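You operate a simulated robot arm through the tools that you are given. There is no shell and no other tool. Be economical: measure what you need, move in short steps, check, and stop when the job is done.

You run a simulated robot arm. Do the job below in one go: nothing can be reset, and whatever is moved stays where it is left.

## Task
Fit the black bar handle to the maple panel.
Fine: clamp with the red lever first, set the handle on the two studs, tighten the steel screw, then free the lever. Where these are worked on the way, their far stop is far enough and under half their travel is too little: red lever.

It is judged by the outcome, as a careful person would: the job done as asked, and still so three seconds after it is handed in. It fails if anything else is knocked over, pushed out of place, dropped, spilled or broken.

## Robot
A 7-joint arm with a fingered hand on a trunk, on a base that drives. Base frame: it is fixed to the floor where the robot stands at the start and does not move with it; the origin is under the middle of the robot, x ahead of it, y to its left, z up. Lengths are in cm, angles in degrees, forces in N, time in s.
Its first joint turns from -166.0 to 166.0 degrees. Places, roughly: red lever [80, 0, 90]; steel fat screw [90, 30, 90]; two studs [90, 10, 80]. Payload 3.7 kg.
The TCP is the grasp point between the finger pads, 2.5 cm short of the fingertips. In the tool frame z runs along the fingers and y along their closing line. Largest opening 8.8 cm; the body of the gripper starts 2.9 cm behind the TCP. The gripper is a hand of 5 fingers: y runs from the thumb to the fingers, the wrist lies at [-1.3, -10.6, -17.4] in the tool frame, and closing takes about 1.5 s.
Orientation is that of the tool frame in the base frame, as a unit quaternion [x, y, z, w]. With the fingers straight down and the wrist toward the robot, the tool's x, y and z point along [0, 1, 0], [1, 0, 0] and [0, 0, -1] of the base frame.

## Interface
- The arm moves only by the tool jog_arm. Its argument "targets" is a list of rows, each a list of 7 numbers: the shift along the tool's x, y, z in cm, then the turn, a rotation vector about the tool's x, y, z in degrees, then the opening, from 0 (shut) to 1 (fully open). In form: [[dx, dy, dz, ax, ay, az, claw], ...]. A call has 1 to 10 rows; each row is the pose to reach, as a shift and turn from the pose commanded when the call began, along the tool's axes at that moment. Each row takes 0.2 s and may step no farther than 5 cm and 8.6 degrees from the row before; otherwise, or with a gripper value out of range, the whole call is refused. A pose out of reach is approached as far as the arm can. The call stops where the force on the tool passes 40 N (or 10 N more than at its start, if that is more) or the arm is blocked; 0.2 s more then pass. Each finger travels about 10.8 cm/s and halts on what it meets, pressing with about 33 N; the grip force reading is that of the motor and also rises with nothing between the fingers. The clock runs only during rows and for 0.2 s after the last one: add rows that repeat a pose to give the fingers time. The reply holds the time, the measured pose of the TCP, the force on the tool along the base axes, the opening and the grip force, in the units named above and with some noise, with the torque about the TCP (base axes, N m) and any sound that the robot's microphone picked up.
- Cameras (640 x 400 px; columns grow to the right, rows downward): "scene" is now at [19.14, 20.9, 131.39]; the picture's right is [-0.19, -0.98, 0.00], its down [-0.34, 0.07, -0.94] and it looks along [0.92, -0.18, -0.35] (base axes); focal length 286 px, centre (320, 200). "wrist" rides on the gripper at [5.9, -7.9, -10.5] in the tool frame; the picture's right is [-0.73, 0.32, -0.61], its down [-0.62, -0.68, 0.38] and it looks along [-0.29, 0.66, 0.70] (tool axes); focal length 234 px, centre (320, 200). There is no depth. A picture from a camera that has moved, and an enlarged one, comes with that camera's place and axes in the base frame and with its lens.
- snapshot(camera): a new picture of that camera. The clock stands still meanwhile.
- drive_base(legs): drives the robot by 1 to 6 legs, each [ahead, left, turn to the left] in cm, cm and degrees, along the robot's own axes; the way and the turn of a leg run together, so that a leg with both is an arc; at most 150 cm and 180 degrees a leg. The arm and the cameras ride along, it lands a little off, and it stops where it bumps. It gives what a move gives.
- preshape(shape): the hand has 5 fingers and takes this shape, open, in about a second: jaw (thumb against the fingers, like two jaws); tri (thumb and two fingers); tip (a fingertip pinch); poke (one finger out to press); point (the index stretched); flat (the hand flat); cup (the hand cupped); fist (a fist). The gripper value then closes the fingers along that shape, each until it touches; the sizes above hold for jaw. It gives what a move gives, with no picture.
- head_to(pan, tilt): turns the head with the scene camera to pan (to the left, within 120 degrees either way) and tilt (down, from -29 to 69), counted from straight ahead of the robot. It gives what a move gives.
- inspect(camera, box): a new picture of the part [left, top, right, bottom] of that camera's present view, enlarged. The clock stands still meanwhile.
- finish_job(): hands the job in; it is judged then, once.

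Go step by step. Nothing tells you exact positions but the pictures and the camera data: compare them with the known pose of the tool, close in by small moves and look again before you grip or let go. The budget is 120 turns and 82 pictures, counting those below and the enlarged ones. Unless the task says otherwise, let go and move clear before handing in, and close with one line.

The tools are called as a command line: name --pt "numbers of a row" for each row, then --argument value for the rest, lists and objects as JSON in quotes. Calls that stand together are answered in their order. jog_arm: Moves the arm, as the interface text tells. Its arguments: {"type":"object","properties":{"targets":{"type":"array","items":{"type":"array","items":{"type":"number"}}}},"required":["targets"]} The other tools are called the same way: preshape (shape) gives the hand a shape; drive_base (legs) drives the base; head_to (pan, tilt) turns the head that bears the scene camera; snapshot (camera) takes a picture; inspect (camera, box) takes an enlarged picture of a part of a camera's view; finish_job () hands the job in.

At the start:

```text
time: 0.0
tcp_pos: [78.14, 1.74, 118.24]
tcp_rot: [0.707, 0.707, 0.0, 0.0]
wrist_force: [0.5, 0.0, 0.1]
ft_torque: [0.02, 0.02, 0.01]
width: 8.79
gripper_force: 0.0
shape: jaw
robot x, y, heading: [0.3, 0.42, -0.1]
head pan, tilt: [-10.9, 20.4]
```

scene: 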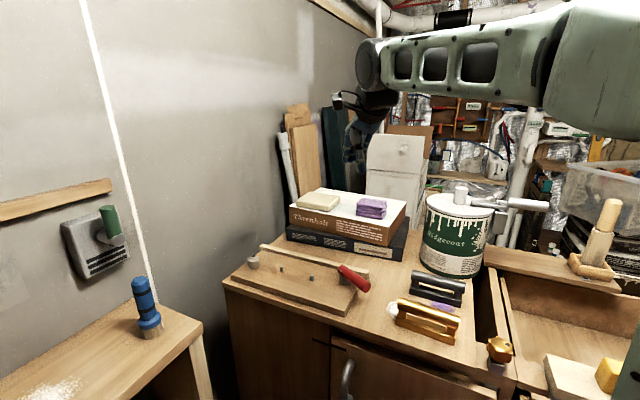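
wrist: 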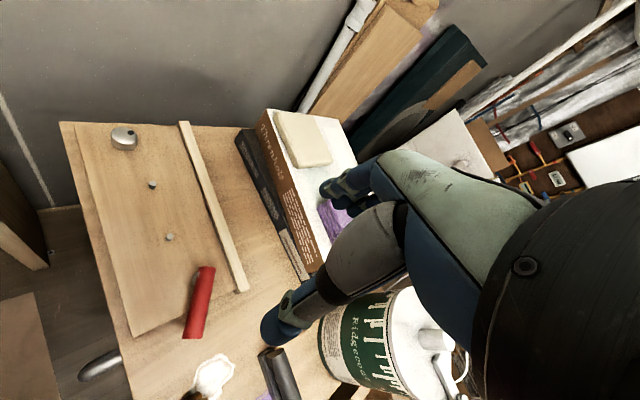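

The panel with the red lever, two studs and steel screw lies on the bench, and the black and gold handles lie to the right. I'll enlarge these first.

inspect --camera "scene" --box '[220, 230, 380, 330]'

inspect --camera "scene" --box '[370, 250, 530, 350]'

inspect --camera "wrist" --box '[60, 100, 300, 250]'

inspect --camera "wrist" --box '[100, 240, 340, 390]'

```text
4.00 times, centred on (300, 280) of scene
camera zoom: at [19.14, 20.9, 131.39], right [-0.19, -0.98, 0.0], down [-0.34, 0.07, -0.94], along [0.92, -0.18, -0.35], focal length 1144 px, centre (400, -120)
```

zoom: 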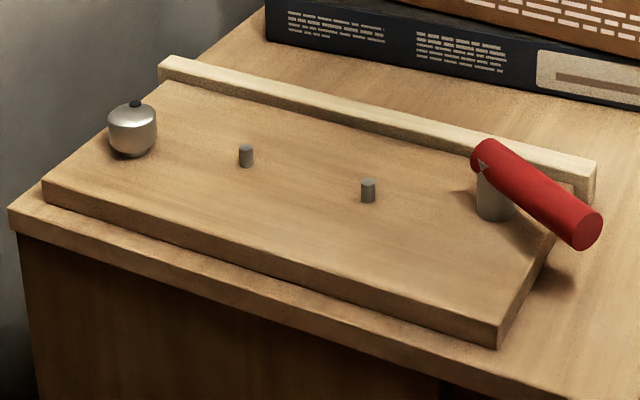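

```text
4.00 times, centred on (450, 300) of scene
camera zoom: at [19.14, 20.9, 131.39], right [-0.19, -0.98, 0.0], down [-0.34, 0.07, -0.94], along [0.92, -0.18, -0.35], focal length 1144 px, centre (-200, -200)
```

zoom: 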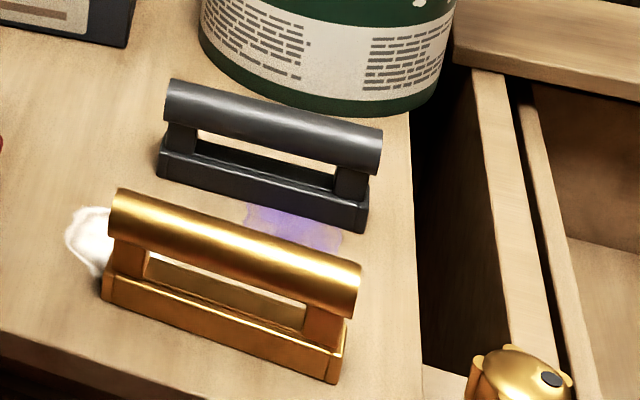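

```text
2.67 times, centred on (180, 175) of wrist
camera zoom: at [70.31, 7.75, 128.89], right [0.32, -0.73, 0.61], down [-0.68, -0.62, -0.38], along [0.66, -0.29, -0.7], focal length 624 px, centre (693, 267)
```

zoom: 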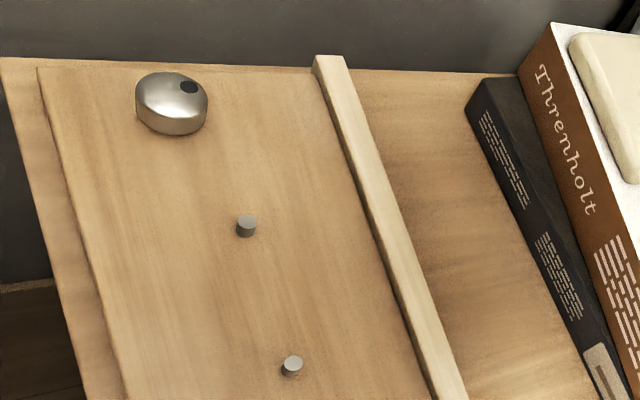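

```text
2.67 times, centred on (220, 315) of wrist
camera zoom: at [70.31, 7.75, 128.89], right [0.32, -0.73, 0.61], down [-0.68, -0.62, -0.38], along [0.66, -0.29, -0.7], focal length 624 px, centre (587, -107)
```

zoom: 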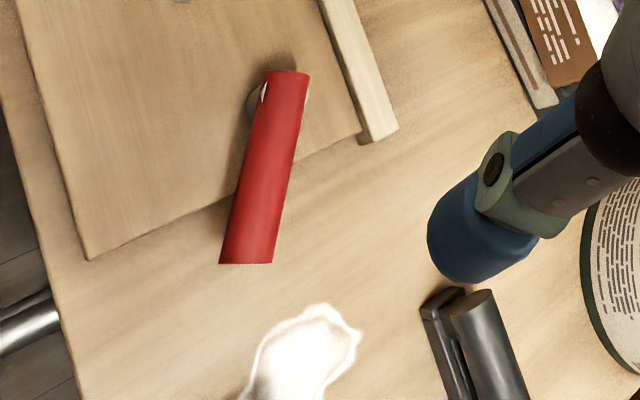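

Triangulating puts the panel top near z 84, the studs at about (88.9,18.4) and (83.3,10.7), the screw at about (92.2,26.4) and the lever pivot at about (80,2.7). Next I'll zoom in on the lever, screw and black handle to see how they work.

inspect --camera "scene" --box '[330, 255, 378, 285]'

inspect --camera "scene" --box '[232, 245, 280, 275]'

inspect --camera "scene" --box '[404, 262, 468, 312]'

inspect --camera "wrist" --box '[170, 250, 234, 290]'

```text
13.33 times, centred on (354, 270) of scene
camera zoom: at [19.14, 20.9, 131.39], right [-0.19, -0.98, 0.0], down [-0.34, 0.07, -0.94], along [0.92, -0.18, -0.35], focal length 3814 px, centre (-133, -733)
```

zoom: 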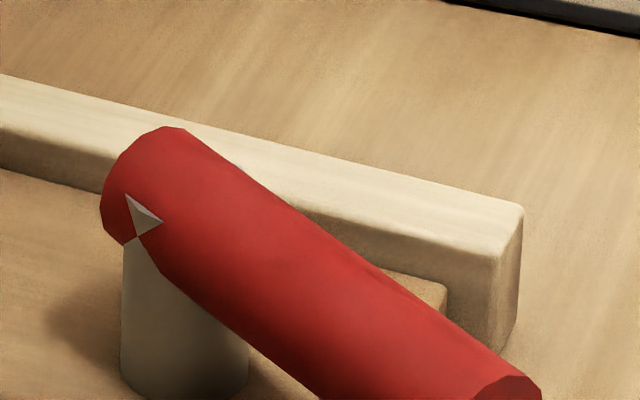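

```text
13.33 times, centred on (256, 260) of scene
camera zoom: at [19.14, 20.9, 131.39], right [-0.19, -0.98, 0.0], down [-0.34, 0.07, -0.94], along [0.92, -0.18, -0.35], focal length 3814 px, centre (1173, -600)
```

zoom: 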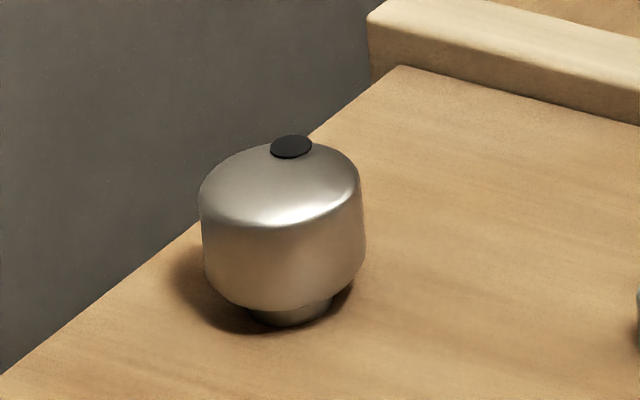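

```text
8.00 times, centred on (436, 287) of scene
camera zoom: at [19.14, 20.9, 131.39], right [-0.19, -0.98, 0.0], down [-0.34, 0.07, -0.94], along [0.92, -0.18, -0.35], focal length 2289 px, centre (-608, -496)
```

zoom: 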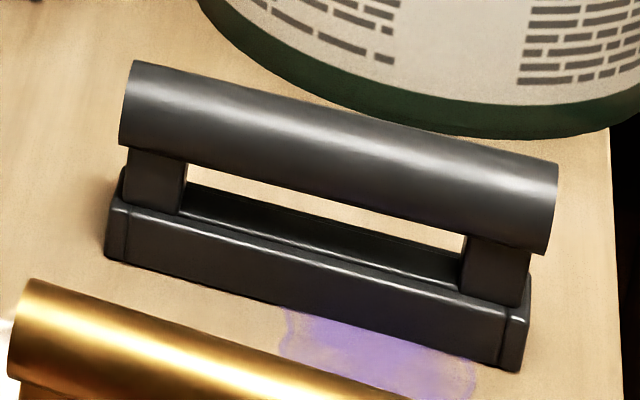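

```text
10.00 times, centred on (202, 270) of wrist
camera zoom: at [70.31, 7.75, 128.89], right [0.32, -0.73, 0.61], down [-0.68, -0.62, -0.38], along [0.66, -0.29, -0.7], focal length 2342 px, centre (1500, -500)
```

zoom: 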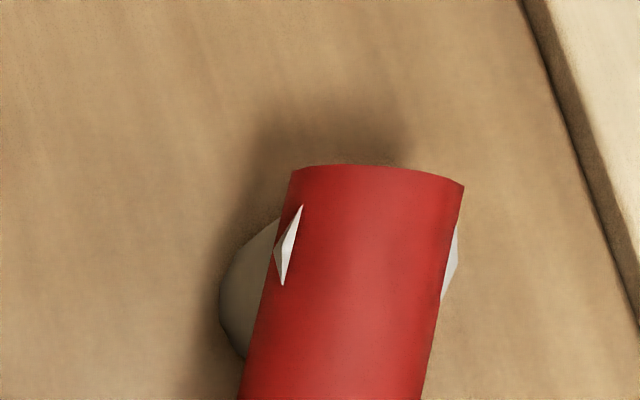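

The lever is a bar across a vertical post, so it should swing horizontally. I'll turn the hand across the lever and lower it to just above the outer half, ready to straddle it.

jog_arm --pt "-0.25 -0.5 2.5 0 0 8.25 1" --pt "-0.5 -1 5 0 0 16.5 1" --pt "-0.75 -1.5 7.5 0 0 24.75 1" --pt "-1 -2 10 0 0 33 1" --pt "-1.25 -2.5 12.5 0 0 41.25 0.9" --pt "-1.5 -3 15 0 0 49.5 0.8" --pt "-1.75 -3.5 17.5 0 0 57.75 0.7" --pt "-2 -3.7 20 0 0 66 0.6" --pt "-2 -3.7 20 0 0 66 0.6"

snapshot --camera "scene"

snapshot --camera "wrist"

```text
time: 2.0
tcp_pos: [74.3, -0.3, 98.1]
tcp_rot: [0.978, 0.207, 0.001, 0.001]
wrist_force: [-0.6, -0.2, -0.4]
ft_torque: [0.0, 0.01, 0.01]
width: 5.32
gripper_force: 0.0
shape: jaw
robot x, y, heading: [-0.12, -0.58, -0.1]
head pan, tilt: [-10.9, 20.4]
```

```text
71 pictures are left
camera scene: at [19.13, 20.9, 131.39], right [-0.19, -0.98, 0.0], down [-0.34, 0.07, -0.94], along [0.92, -0.18, -0.35], focal length 286 px, centre (320, 200)
```

scene: 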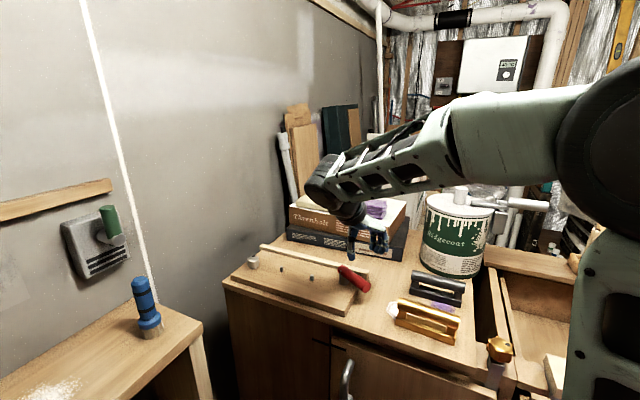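

```text
70 pictures are left
camera wrist: at [76.69, 9.58, 108.88], right [-0.53, -0.59, 0.61], down [-0.85, 0.37, -0.38], along [0.0, -0.72, -0.7], focal length 234 px, centre (320, 200)
```

wrist: 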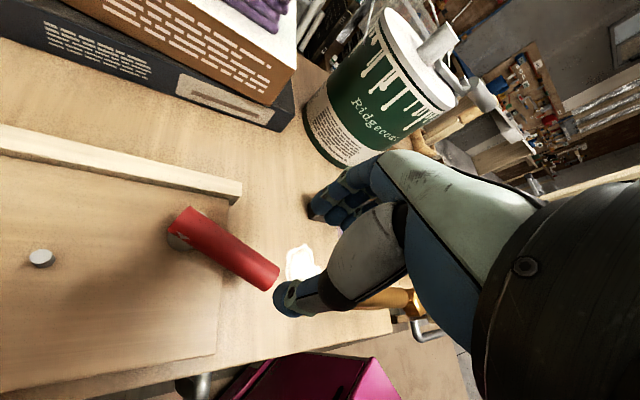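

The hand is centred over the lever's outer half. I'll lower it to straddle the bar and look.

jog_arm --pt "0 0 2.5 0 0 0 0.6" --pt "0 0 5 0 0 0 0.6" --pt "0 0 7.5 0 0 0 0.6" --pt "0 0 9 0 0 0 0.6" --pt "0 0 10 0 0 0 0.6"

inspect --camera "scene" --box '[290, 210, 418, 290]'

snapshot --camera "wrist"

```text
time: 3.2
tcp_pos: [74.43, -0.25, 88.31]
tcp_rot: [0.978, 0.209, 0.0, -0.001]
wrist_force: [-0.1, 0.2, -0.2]
ft_torque: [0.02, 0.0, 0.0]
width: 5.31
gripper_force: 0.1
shape: jaw
robot x, y, heading: [0.14, -0.08, -0.2]
head pan, tilt: [-10.9, 20.4]
```

```text
5.00 times, centred on (354, 250) of scene
camera zoom: at [19.14, 20.9, 131.39], right [-0.19, -0.98, 0.0], down [-0.34, 0.07, -0.94], along [0.92, -0.18, -0.35], focal length 1430 px, centre (150, -50)
```

zoom: 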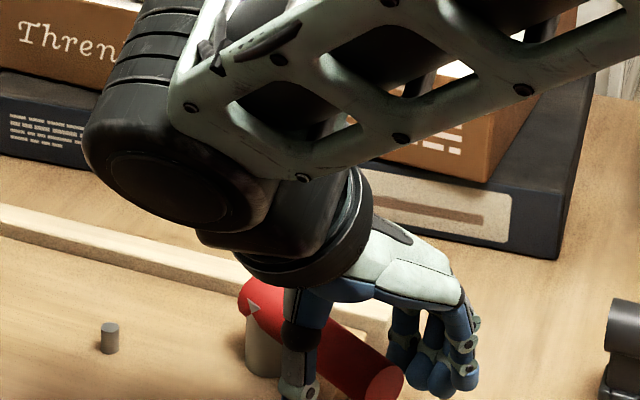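

```text
68 pictures are left
camera wrist: at [76.68, 9.49, 98.97], right [-0.53, -0.59, 0.61], down [-0.85, 0.37, -0.38], along [0.0, -0.72, -0.7], focal length 234 px, centre (320, 200)
```

wrist: 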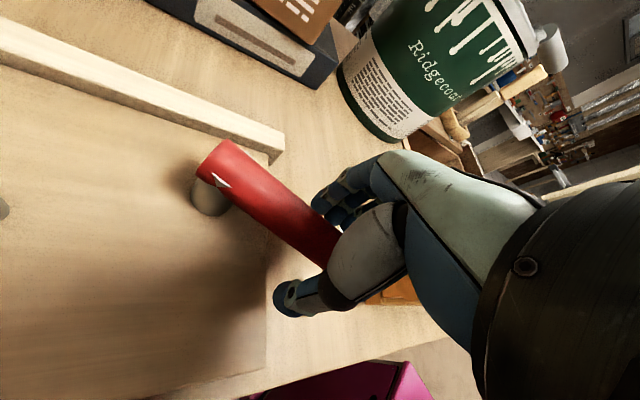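

The thumb and fingers straddle the bar. I'll close in lightly and try a small push to the right, watching the force.

jog_arm --pt "0 0 0 0 0 0 0.4" --pt "0 0 0 0 0 0 0.4" --pt "0 0.5 0 0 0 0 0.4" --pt "0 1 0 0 0 0 0.4" --pt "0 1.5 0 0 0 -4 0.4" --pt "0 2 0 0 0 -8 0.4"

snapshot --camera "wrist"

```text
time: 4.6
tcp_pos: [75.21, -2.08, 88.27]
tcp_rot: [0.961, 0.277, 0.0, -0.001]
wrist_force: [-0.8, 8.7, 0.6]
ft_torque: [0.08, 0.03, -0.11]
width: 4.39
gripper_force: 0.0
shape: jaw
robot x, y, heading: [-0.07, 0.1, -0.3]
head pan, tilt: [-10.9, 20.4]
```

```text
67 pictures are left
camera wrist: at [76.11, 7.97, 98.98], right [-0.44, -0.66, 0.61], down [-0.89, 0.25, -0.38], along [0.1, -0.71, -0.7], focal length 234 px, centre (320, 200)
```

wrist: 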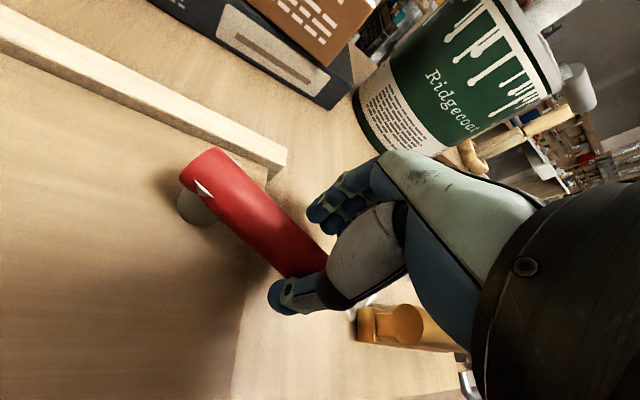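

There is about 9 N on the tool. I'll check in the scene view whether the lever turned.

inspect --camera "scene" --box '[306, 230, 402, 290]'

```text
6.67 times, centred on (354, 260) of scene
camera zoom: at [19.13, 20.95, 131.39], right [-0.19, -0.98, 0.0], down [-0.34, 0.07, -0.94], along [0.92, -0.18, -0.35], focal length 1907 px, centre (93, -200)
```

zoom: 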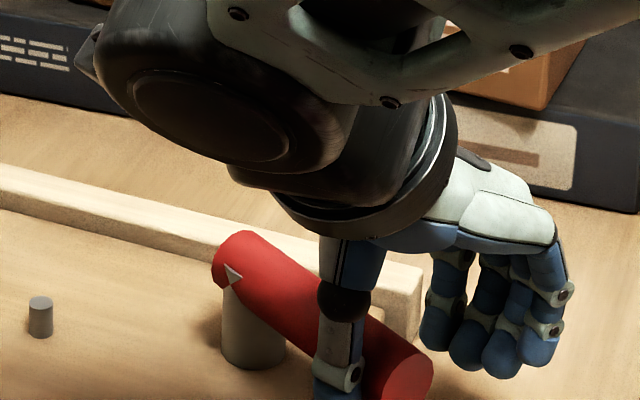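

The lever's end has hardly moved, so this looks like its stop. I'll try the other direction.

jog_arm --pt "0 -1 0 0 0 4 0.4" --pt "0 -2 0 0 0 8 0.4" --pt "0 -3 0 0 0 10 0.4" --pt "0 -3.5 0 0 0 12 0.4" --pt "0 -4 0 0 0 14 0.4" --pt "0 -4.5 0 0 0 16 0.4"

inspect --camera "scene" --box '[306, 230, 402, 290]'

```text
time: 6.0
tcp_pos: [72.88, 1.61, 88.2]
tcp_rot: [0.99, 0.14, 0.0, 0.0]
wrist_force: [1.5, -1.4, -0.2]
ft_torque: [-0.02, -0.05, 0.01]
width: 3.7
gripper_force: 0.0
shape: jaw
robot x, y, heading: [-0.22, 0.33, 0.1]
head pan, tilt: [-10.9, 20.4]
```

```text
6.67 times, centred on (354, 260) of scene
camera zoom: at [19.15, 20.89, 131.39], right [-0.19, -0.98, 0.0], down [-0.34, 0.07, -0.94], along [0.92, -0.18, -0.35], focal length 1907 px, centre (93, -200)
```

zoom: 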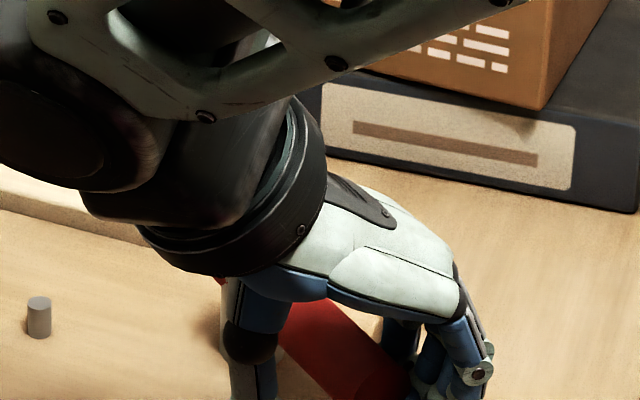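

The fingers are only now touching. I'll push further the same way.

jog_arm --pt "0.3 -0.7 0 0 0 4 0.4" --pt "0.6 -1.4 0 0 0 8 0.4" --pt "1 -2.1 0 0 0 13 0.4" --pt "1.4 -2.8 0 0 0 19 0.4"

snapshot --camera "wrist"

inspect --camera "scene" --box '[306, 230, 402, 290]'

```text
time: 7.0
tcp_pos: [73.49, 4.82, 88.18]
tcp_rot: [1.0, -0.027, -0.001, -0.001]
wrist_force: [-2.1, -3.4, -1.7]
ft_torque: [0.03, 0.03, -0.09]
width: 3.79
gripper_force: 0.1
shape: jaw
robot x, y, heading: [-0.07, -0.14, 0.1]
head pan, tilt: [-10.9, 20.4]
```

```text
64 pictures are left
camera wrist: at [79.83, 12.55, 98.87], right [-0.74, -0.28, 0.61], down [-0.59, 0.71, -0.38], along [-0.33, -0.64, -0.7], focal length 234 px, centre (320, 200)
```

wrist: 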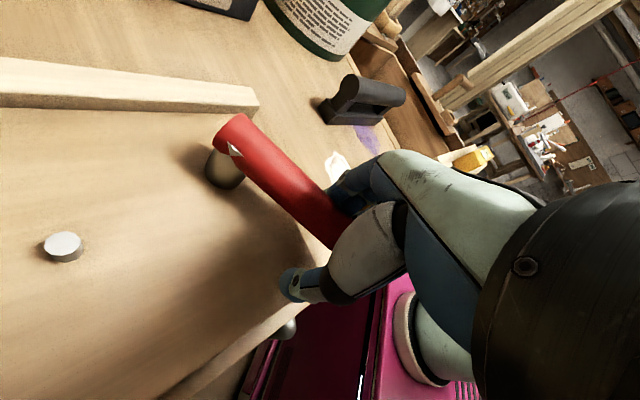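

```text
6.67 times, centred on (354, 260) of scene
camera zoom: at [19.13, 20.89, 131.4], right [-0.19, -0.98, 0.0], down [-0.34, 0.07, -0.94], along [0.92, -0.18, -0.35], focal length 1907 px, centre (93, -200)
```

zoom: 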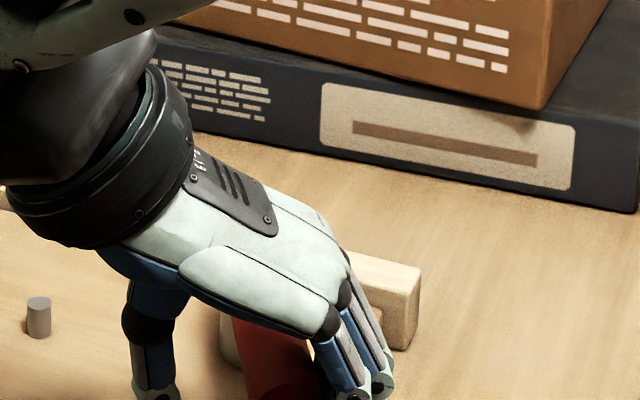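

The lever turns clockwise at about 4 N. I'll keep following the arc around the pivot.

jog_arm --pt "0.65 -0.61 0 0 0 8 0.4" --pt "1.0 -1.33 0 0 0 16 0.4" --pt "1.44 -2.0 0 0 0 24 0.4" --pt "1.97 -2.62 0 0 0 32 0.4" --pt "2.54 -3.16 0 0 0 40 0.4"

snapshot --camera "wrist"

snapshot --camera "scene"

```text
time: 8.2
tcp_pos: [76.08, 7.84, 88.29]
tcp_rot: [0.93, -0.368, 0.0, 0.0]
wrist_force: [-3.8, -5.6, -3.4]
ft_torque: [-0.01, 0.0, 0.07]
width: 3.99
gripper_force: 0.1
shape: jaw
robot x, y, heading: [0.08, -0.36, -0.4]
head pan, tilt: [-10.9, 20.4]
```

```text
62 pictures are left
camera wrist: at [85.9, 9.75, 98.9], right [-0.75, 0.26, 0.61], down [0.01, 0.92, -0.38], along [-0.66, -0.28, -0.7], focal length 234 px, centre (320, 200)
```

wrist: 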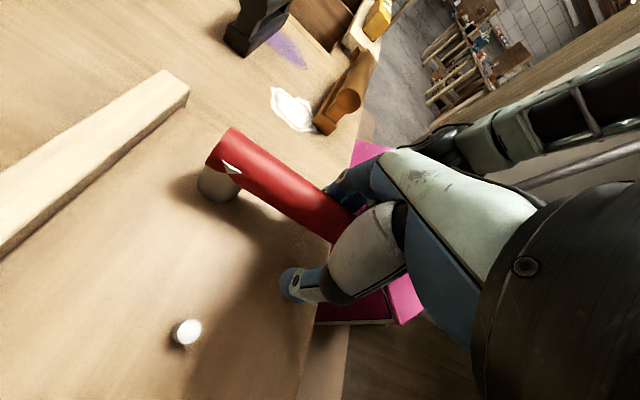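

```text
61 pictures are left
camera scene: at [19.13, 20.88, 131.4], right [-0.19, -0.98, 0.0], down [-0.34, 0.07, -0.94], along [0.92, -0.18, -0.35], focal length 286 px, centre (320, 200)
```

scene: 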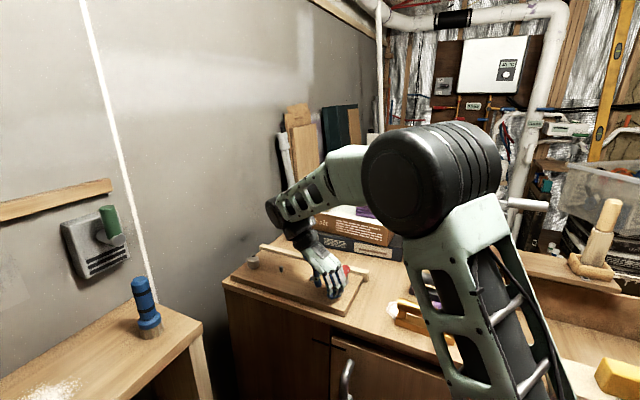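

The lever is now at about 140°, having turned roughly 65°, and it's still moving freely. I'll continue along the arc to find its stop.

jog_arm --pt "0.23 -0.66 0 0 0 7 0.4" --pt "0.5 -1.42 0 0 0 14 0.4" --pt "0.86 -2.14 0 0 0 21 0.4" --pt "1.3 -2.81 0 0 0 28 0.4" --pt "1.82 -3.42 0 0 0 35 0.4"

snapshot --camera "wrist"

```text
time: 9.1
tcp_pos: [77.94, 8.39, 88.24]
tcp_rot: [0.845, -0.534, -0.003, 0.005]
wrist_force: [-26.1, -19.7, -7.1]
ft_torque: [0.05, -0.05, 0.15]
width: 5.16
gripper_force: 0.1
shape: jaw
robot x, y, heading: [-0.22, -0.15, -0.1]
head pan, tilt: [-10.9, 20.4]
stopped in row 4: the force on the tool passed its limit (the readings are from after the stop); the commanded pose is now the measured one
```

```text
60 pictures are left
camera wrist: at [87.82, 6.66, 98.78], right [-0.6, 0.52, 0.61], down [0.34, 0.85, -0.39], along [-0.72, -0.02, -0.69], focal length 234 px, centre (320, 200)
```

wrist: 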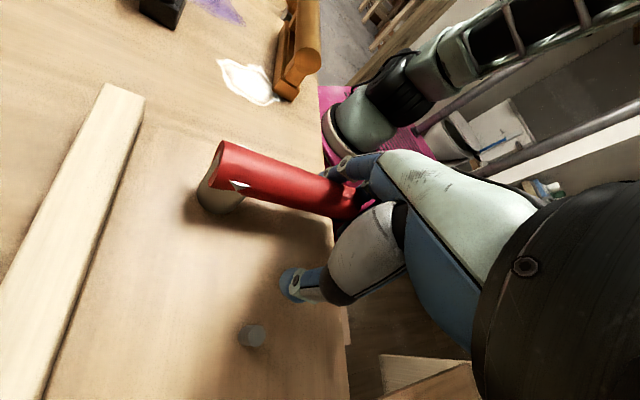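

The lever has hit its stop square across the panel, at about 144°. I'll back off the finger pressure, rise clear and check.

jog_arm --pt "0 0.8 0 0 0 -3 0.5" --pt "0 1.0 -0.5 0 0 -8 0.6" --pt "0 1.0 -5 0 0 -10 0.6" --pt "0 1.0 -10 0 0 -15 0.6" --pt "0 1.0 -14 0 0 -23 0.6"

snapshot --camera "wrist"

inspect --camera "scene" --box '[220, 230, 380, 330]'

```text
time: 10.3
tcp_pos: [77.4, 8.11, 102.1]
tcp_rot: [0.935, -0.354, -0.002, 0.002]
wrist_force: [-0.3, -0.7, 1.1]
ft_torque: [-0.04, 0.03, 0.01]
width: 5.3
gripper_force: 0.1
shape: jaw
robot x, y, heading: [-0.11, -0.18, -0.1]
head pan, tilt: [-10.9, 20.4]
```

```text
59 pictures are left
camera wrist: at [87.04, 10.35, 112.72], right [-0.75, 0.24, 0.61], down [-0.02, 0.92, -0.39], along [-0.66, -0.3, -0.69], focal length 234 px, centre (320, 200)
```

wrist: 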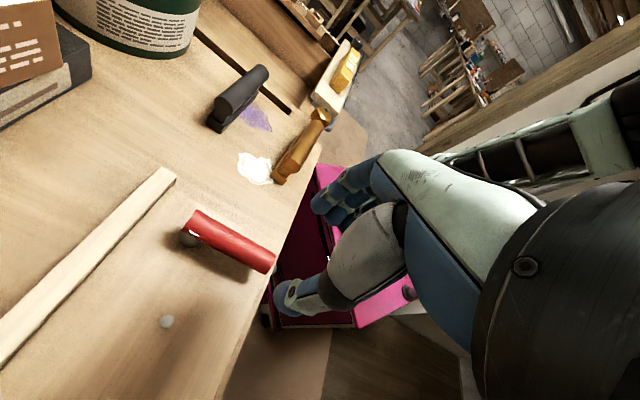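

```text
4.00 times, centred on (300, 280) of scene
camera zoom: at [19.15, 20.88, 131.39], right [-0.19, -0.98, 0.0], down [-0.34, 0.07, -0.94], along [0.92, -0.18, -0.35], focal length 1144 px, centre (400, -120)
```

zoom: 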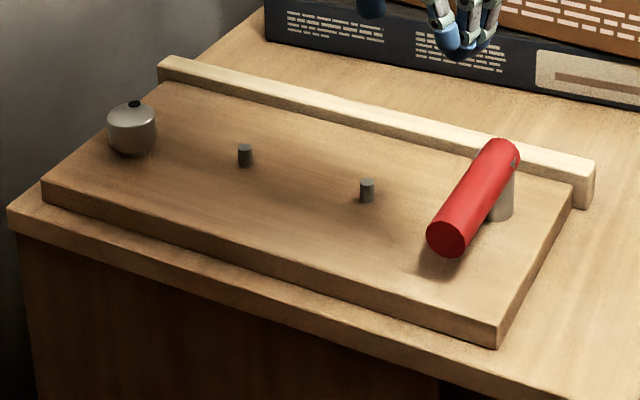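

The lever now stands square across the panel and stays there. Next I'll move above the black handle and turn the hand across its bar.

jog_arm --pt "1.46 2.38 -0.2 0 0 -8 0.8" --pt "2.92 4.76 -0.4 0 0 -16 0.9" --pt "4.38 7.14 -0.6 0 0 -24 1" --pt "5.84 9.52 -0.8 0 0 -32 1" --pt "7.3 11.9 -1 0 0 -40 1" --pt "8.76 14.28 -1.2 0 0 -48 1" --pt "10.22 16.66 -1.4 0 0 -56 1" --pt "11.68 19.04 -1.6 0 0 -64 1" --pt "13.14 21.42 -1.8 0 0 -72 1" --pt "14.6 23.8 -2 0 0 -80 1"

jog_arm --pt "0 0 0 0 0 -8 1" --pt "0 0 0 0 0 -15.8 1" --pt "0 0 0 0 0 -15.8 1"

snapshot --camera "wrist"

snapshot --camera "scene"

```text
time: 12.5
tcp_pos: [72.53, -19.43, 104.08]
tcp_rot: [0.944, 0.331, -0.002, 0.001]
wrist_force: [0.0, -0.3, -0.3]
ft_torque: [-0.03, 0.01, 0.02]
width: 8.75
gripper_force: 0.0
shape: jaw
robot x, y, heading: [0.15, 0.37, -0.2]
head pan, tilt: [-10.9, 20.4]
```

```text
time: 13.3
tcp_pos: [72.47, -19.34, 104.19]
tcp_rot: [0.889, 0.457, -0.003, 0.0]
wrist_force: [-0.3, 1.0, 0.2]
ft_torque: [-0.03, -0.02, -0.02]
width: 8.73
gripper_force: 0.1
shape: jaw
robot x, y, heading: [-0.36, 0.29, -0.2]
head pan, tilt: [-10.9, 20.4]
```

```text
57 pictures are left
camera wrist: at [69.64, -9.77, 114.86], right [-0.16, -0.78, 0.61], down [-0.92, -0.11, -0.38], along [0.36, -0.62, -0.7], focal length 234 px, centre (320, 200)
```

wrist: 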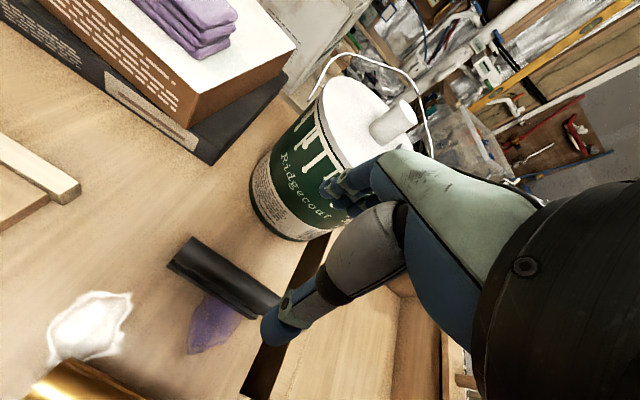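

```text
56 pictures are left
camera scene: at [19.12, 20.86, 131.39], right [-0.19, -0.98, 0.0], down [-0.34, 0.07, -0.94], along [0.92, -0.18, -0.35], focal length 286 px, centre (320, 200)
```

scene: 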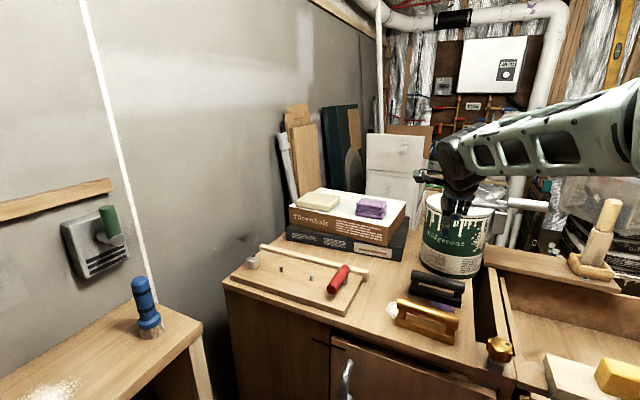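

I place the handle bar's axis from (75.6,-14.1) to (68.4,-23.9) at z about 87.7, parallel to the studs. I'll descend over its middle in two stages.

jog_arm --pt "0 -0.64 3 0 0 0 0.8" --pt "0 -0.64 7 0 0 0 0.75" --pt "0 -0.64 11 0 0 0 0.75" --pt "0 -0.64 11 0 0 0 0.75"

snapshot --camera "wrist"

inspect --camera "scene" --box '[386, 210, 514, 310]'

```text
time: 14.3
tcp_pos: [71.84, -19.12, 93.3]
tcp_rot: [0.89, 0.456, -0.002, 0.0]
wrist_force: [0.6, 0.4, 1.3]
ft_torque: [-0.03, 0.0, 0.0]
width: 6.62
gripper_force: 0.1
shape: jaw
robot x, y, heading: [0.35, 0.25, -0.2]
head pan, tilt: [-10.9, 20.4]
```

```text
55 pictures are left
camera wrist: at [68.96, -9.48, 104.0], right [-0.16, -0.78, 0.61], down [-0.92, -0.11, -0.38], along [0.36, -0.62, -0.7], focal length 234 px, centre (320, 200)
```

wrist: 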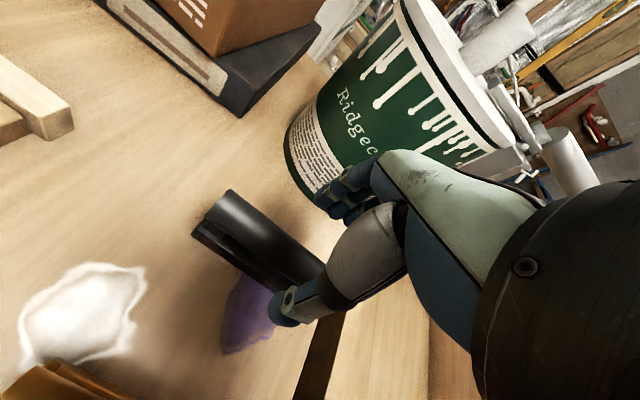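

```text
4.00 times, centred on (450, 260) of scene
camera zoom: at [19.12, 20.86, 131.39], right [-0.19, -0.98, 0.0], down [-0.34, 0.07, -0.94], along [0.92, -0.18, -0.35], focal length 1144 px, centre (-200, -40)
```

zoom: 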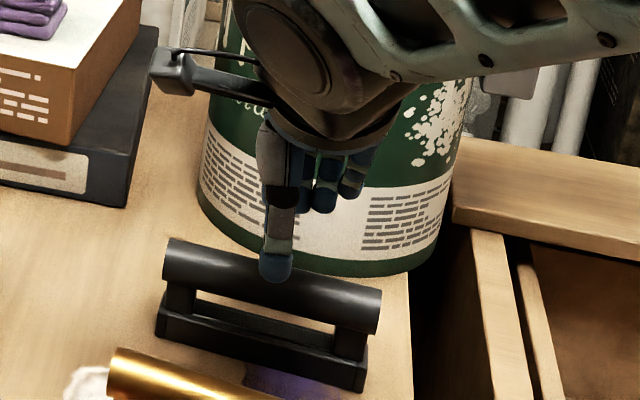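

The thumb is in front of the bar and the fingers behind it. I'll descend to bar height and close.

jog_arm --pt "0 0 2 0 0 0 0.75" --pt "0 0 4 0 0 0 0.75" --pt "0 0 5.7 0 0 0 0.75" --pt "0 0 5.7 0 0 0 0.75"

inspect --camera "scene" --box '[386, 230, 482, 305]'

snapshot --camera "wrist"

```text
time: 15.3
tcp_pos: [71.93, -19.13, 87.65]
tcp_rot: [0.89, 0.456, -0.002, 0.0]
wrist_force: [-0.5, 0.1, 0.3]
ft_torque: [0.02, -0.02, 0.01]
width: 6.64
gripper_force: 0.1
shape: jaw
robot x, y, heading: [-0.11, -0.05, 0.2]
head pan, tilt: [-10.9, 20.4]
```

```text
5.33 times, centred on (434, 268) of scene
camera zoom: at [19.12, 20.86, 131.39], right [-0.19, -0.98, 0.0], down [-0.34, 0.07, -0.94], along [0.92, -0.18, -0.35], focal length 1526 px, centre (-288, -160)
```

zoom: 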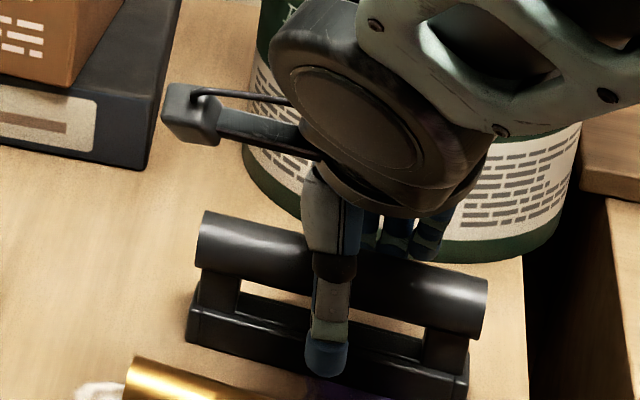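

```text
52 pictures are left
camera wrist: at [69.04, -9.48, 98.32], right [-0.16, -0.78, 0.61], down [-0.92, -0.11, -0.38], along [0.36, -0.62, -0.7], focal length 234 px, centre (320, 200)
```

wrist: 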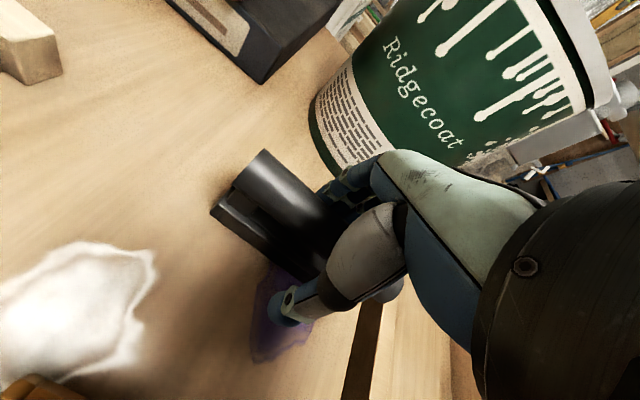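

The hand straddles the bar well. Closing now.

jog_arm --pt "0 0 0 0 0 0 0.5" --pt "0 0 0 0 0 0 0.25" --pt "0 0 0 0 0 0 0.1" --pt "0 0 0 0 0 0 0.1" --pt "0 0 0 0 0 0 0.1" --pt "0 0 0 0 0 0 0.1" --pt "0 0 0 0 0 0 0.1"

snapshot --camera "wrist"

inspect --camera "scene" --box '[386, 230, 482, 305]'

```text
time: 16.9
tcp_pos: [71.9, -19.05, 87.75]
tcp_rot: [0.89, 0.456, -0.002, -0.001]
wrist_force: [-0.6, -0.8, -1.1]
ft_torque: [0.01, -0.02, 0.04]
width: 1.76
gripper_force: 33.4
shape: jaw
robot x, y, heading: [-0.37, 0.11, -0.2]
head pan, tilt: [-10.9, 20.4]
```

```text
51 pictures are left
camera wrist: at [69.04, -9.48, 98.33], right [-0.16, -0.78, 0.61], down [-0.92, -0.11, -0.38], along [0.36, -0.62, -0.7], focal length 234 px, centre (320, 200)
```

wrist: 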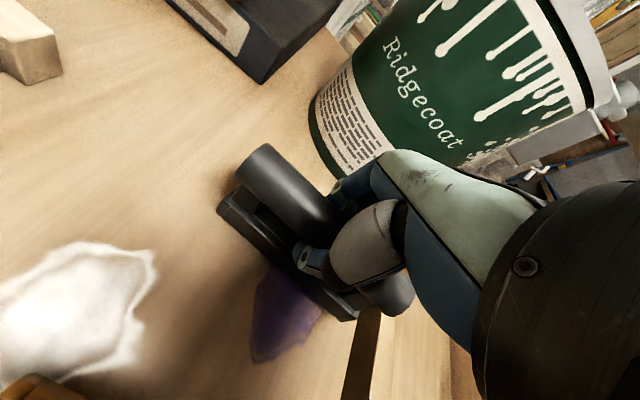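

```text
5.33 times, centred on (434, 268) of scene
camera zoom: at [19.12, 20.86, 131.39], right [-0.19, -0.98, 0.0], down [-0.34, 0.07, -0.94], along [0.92, -0.18, -0.35], focal length 1526 px, centre (-288, -160)
```

zoom: 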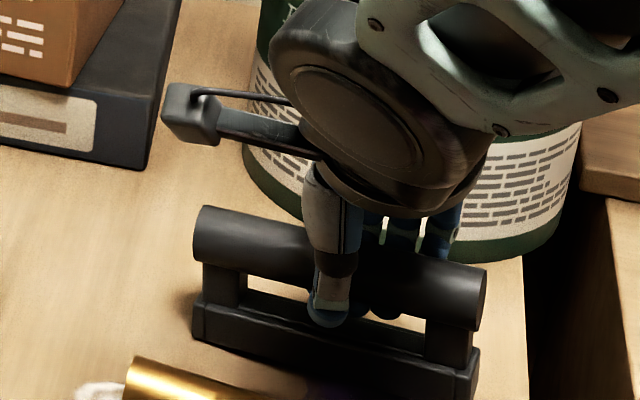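

It's gripped at 33 N. I'll lift it and check the hold and how it sits in the hand.

jog_arm --pt "0 0 -1 0 0 0 0.1" --pt "0 0 -3 0 0 0 0.1" --pt "0 0 -6 0 0 0 0.1" --pt "0 0 -9 0 0 0 0.1" --pt "0 0 -9 0 0 0 0.1"

snapshot --camera "wrist"

inspect --camera "scene" --box '[386, 190, 482, 265]'

```text
time: 18.1
tcp_pos: [71.79, -18.88, 96.73]
tcp_rot: [0.89, 0.456, -0.003, 0.0]
wrist_force: [0.5, -0.6, -0.9]
ft_torque: [0.01, 0.02, 0.0]
width: 1.73
gripper_force: 32.3
shape: jaw
robot x, y, heading: [-0.28, -0.19, -0.1]
head pan, tilt: [-10.9, 20.4]
```

```text
49 pictures are left
camera wrist: at [68.99, -9.25, 107.25], right [-0.16, -0.78, 0.61], down [-0.92, -0.11, -0.38], along [0.36, -0.62, -0.7], focal length 234 px, centre (320, 200)
```

wrist: 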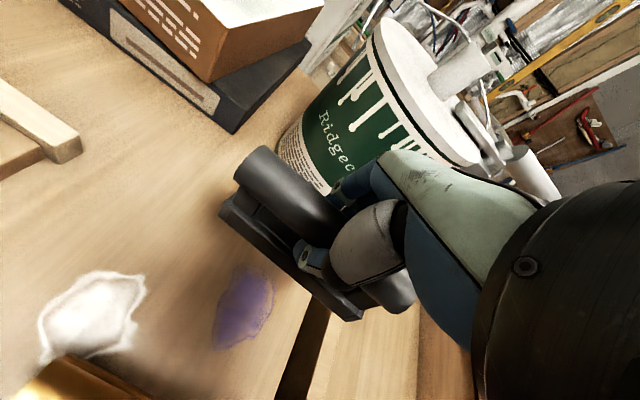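

```text
5.33 times, centred on (434, 228) of scene
camera zoom: at [19.12, 20.86, 131.39], right [-0.19, -0.98, 0.0], down [-0.34, 0.07, -0.94], along [0.92, -0.18, -0.35], focal length 1526 px, centre (-288, 53)
```

zoom: 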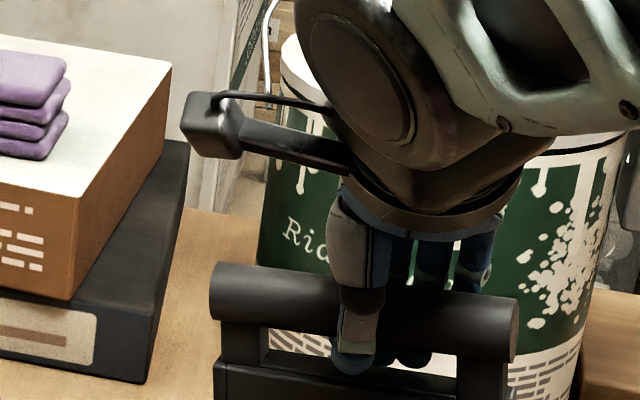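

The handle is held firmly but may be slightly turned in the hand. I'll carry it above the studs and measure it there.

jog_arm --pt "3.9 -0.87 -0.5 0 0 0 0.1" --pt "7.9 -1.74 -1 0 0 0 0.1" --pt "11.8 -2.6 -1.5 0 0 0 0.1" --pt "15.8 -3.5 -2 0 0 0 0.1" --pt "19.7 -4.36 -2 0 0 0 0.1" --pt "23.7 -5.2 -2 0 0 0 0.1" --pt "27.6 -6.1 -2 0 0 0 0.1" --pt "31.6 -7 -2 0 0 0 0.1" --pt "35.5 -7.85 -2 0 0 0 0.1" --pt "35.5 -7.85 -2 0 0 0 0.1"

inspect --camera "wrist" --box '[160, 120, 480, 320]'

inspect --camera "scene" --box '[235, 180, 363, 280]'

```text
time: 20.3
tcp_pos: [86.32, 14.39, 98.36]
tcp_rot: [0.89, 0.456, -0.002, 0.001]
wrist_force: [0.0, -0.7, -1.2]
ft_torque: [0.02, 0.02, 0.03]
width: 1.72
gripper_force: 33.5
shape: jaw
robot x, y, heading: [-0.13, -0.01, -0.1]
head pan, tilt: [-10.9, 20.4]
```

```text
2.00 times, centred on (320, 220) of wrist
camera zoom: at [83.48, 24.03, 109.01], right [-0.16, -0.78, 0.61], down [-0.92, -0.11, -0.38], along [0.36, -0.62, -0.7], focal length 468 px, centre (320, 160)
```

zoom: 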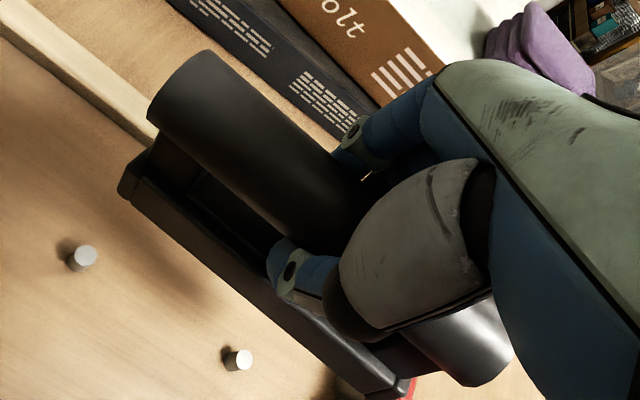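

```text
4.00 times, centred on (299, 230) of scene
camera zoom: at [19.12, 20.87, 131.39], right [-0.19, -0.98, 0.0], down [-0.34, 0.07, -0.94], along [0.92, -0.18, -0.35], focal length 1144 px, centre (404, 80)
```

zoom: 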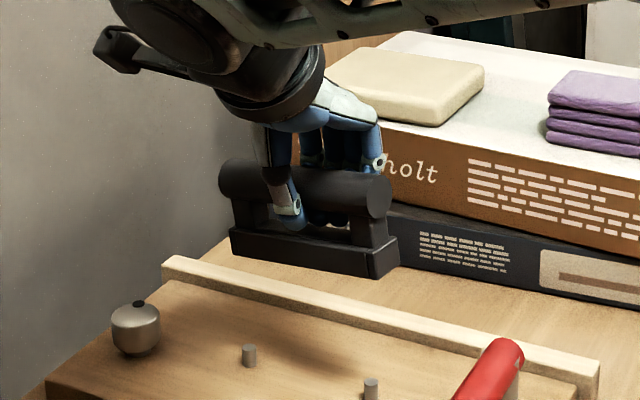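

I can see both ends of the handle, which looks slightly tilted in the grip. I'll zoom in to measure it precisely.

inspect --camera "scene" --box '[270, 205, 346, 255]'

inspect --camera "wrist" --box '[200, 130, 420, 330]'

```text
8.00 times, centred on (308, 230) of scene
camera zoom: at [19.12, 20.87, 131.39], right [-0.19, -0.98, 0.0], down [-0.34, 0.07, -0.94], along [0.92, -0.18, -0.35], focal length 2289 px, centre (416, -40)
```

zoom: 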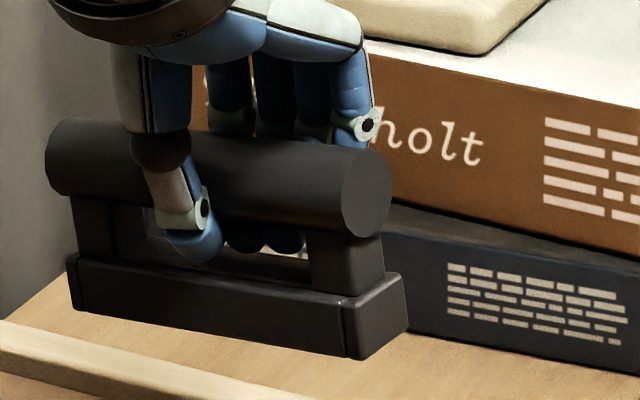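

```text
2.00 times, centred on (310, 230) of wrist
camera zoom: at [83.48, 24.03, 109.01], right [-0.16, -0.78, 0.61], down [-0.92, -0.11, -0.38], along [0.36, -0.62, -0.7], focal length 468 px, centre (340, 140)
```

zoom: 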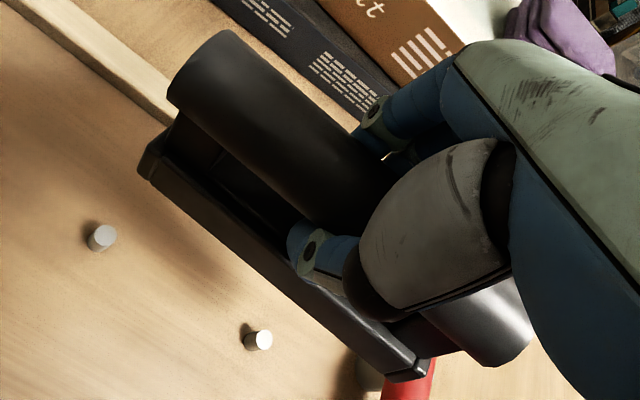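

Both the bar ends and the base corners say the handle sits in the hand yawed about 9.7° and tilted about 9.4°, with its right end high. I'll correct that with the wrist and measure again.

jog_arm --pt "0 0 0 0 4.7 -4.85 0.1" --pt "0 0 0 0 9.4 -9.7 0.1" --pt "0 0 0 0 9.4 -9.7 0.1"

inspect --camera "scene" --box '[262, 200, 342, 250]'

inspect --camera "wrist" --box '[200, 130, 420, 330]'

```text
time: 21.1
tcp_pos: [86.37, 14.4, 98.46]
tcp_rot: [0.845, 0.529, 0.071, -0.037]
wrist_force: [-0.2, -0.3, -1.0]
ft_torque: [-0.03, -0.02, -0.02]
width: 1.75
gripper_force: 32.7
shape: jaw
robot x, y, heading: [0.21, 0.1, 0.0]
head pan, tilt: [-10.9, 20.4]
```

```text
8.00 times, centred on (302, 225) of scene
camera zoom: at [19.12, 20.87, 131.39], right [-0.19, -0.98, 0.0], down [-0.34, 0.07, -0.94], along [0.92, -0.18, -0.35], focal length 2289 px, centre (464, 0)
```

zoom: 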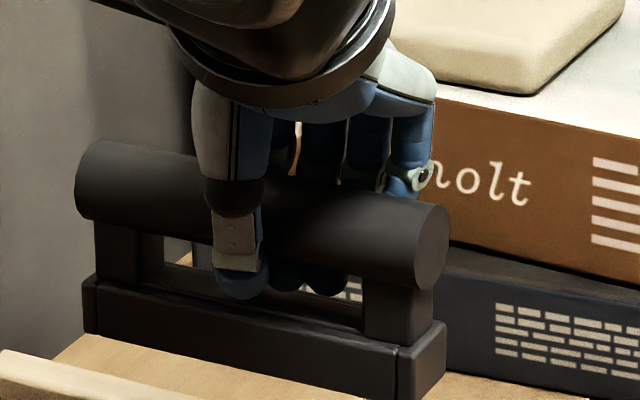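

```text
2.00 times, centred on (310, 230) of wrist
camera zoom: at [81.01, 21.86, 109.77], right [-0.07, -0.87, 0.49], down [-0.85, -0.2, -0.49], along [0.52, -0.45, -0.73], focal length 468 px, centre (340, 140)
```

zoom: 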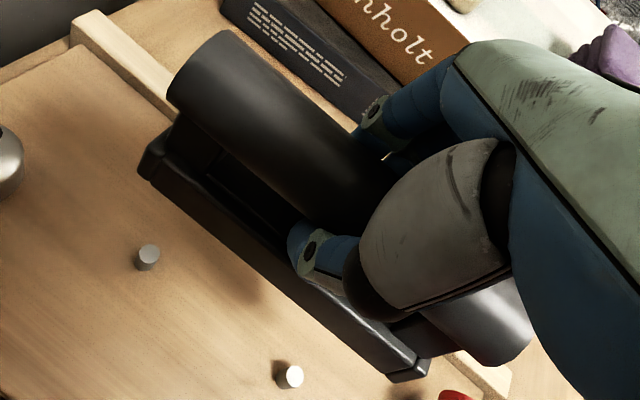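

It's now well aligned, at yaw about 54.2° with about 1° of tilt left. The handle centre is at about (86.7,14.7) and the stud midpoint at about (86.0,14.45). I'll shift, lower to just above the studs and measure again.

jog_arm --pt "-0.5 -0.3 1.5 0 0.5 0 0.1" --pt "-1.0 -0.6 4 0 1 0 0.1" --pt "-1.56 -0.6 6.3 0 1 0 0.1" --pt "-1.56 -0.6 6.3 0 1 0 0.1"

inspect --camera "scene" --box '[256, 220, 336, 280]'

inspect --camera "wrist" --box '[200, 130, 420, 330]'

```text
time: 22.1
tcp_pos: [85.6, 14.19, 92.03]
tcp_rot: [0.845, 0.528, 0.078, -0.043]
wrist_force: [-0.1, 0.5, -1.3]
ft_torque: [-0.03, 0.01, -0.02]
width: 1.7
gripper_force: 33.3
shape: jaw
robot x, y, heading: [0.25, -0.32, -0.0]
head pan, tilt: [-10.9, 20.4]
```

```text
6.67 times, centred on (296, 250) of scene
camera zoom: at [19.12, 20.87, 131.39], right [-0.19, -0.98, 0.0], down [-0.34, 0.07, -0.94], along [0.92, -0.18, -0.35], focal length 1907 px, centre (480, -133)
```

zoom: 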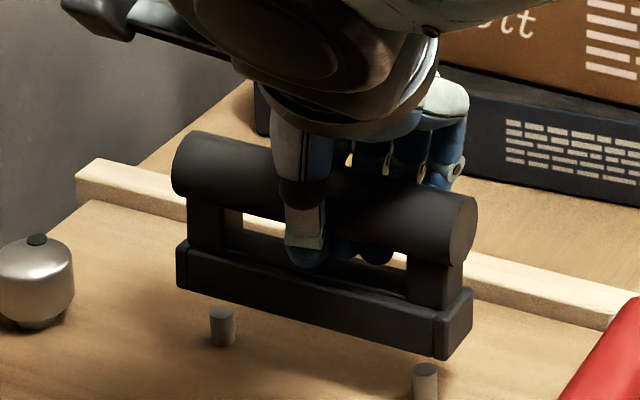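

```text
2.00 times, centred on (310, 230) of wrist
camera zoom: at [80.15, 21.45, 103.42], right [-0.08, -0.88, 0.47], down [-0.85, -0.19, -0.49], along [0.53, -0.44, -0.73], focal length 468 px, centre (340, 140)
```

zoom: 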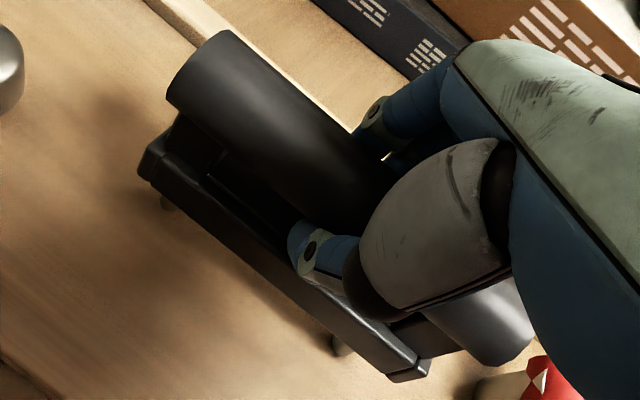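

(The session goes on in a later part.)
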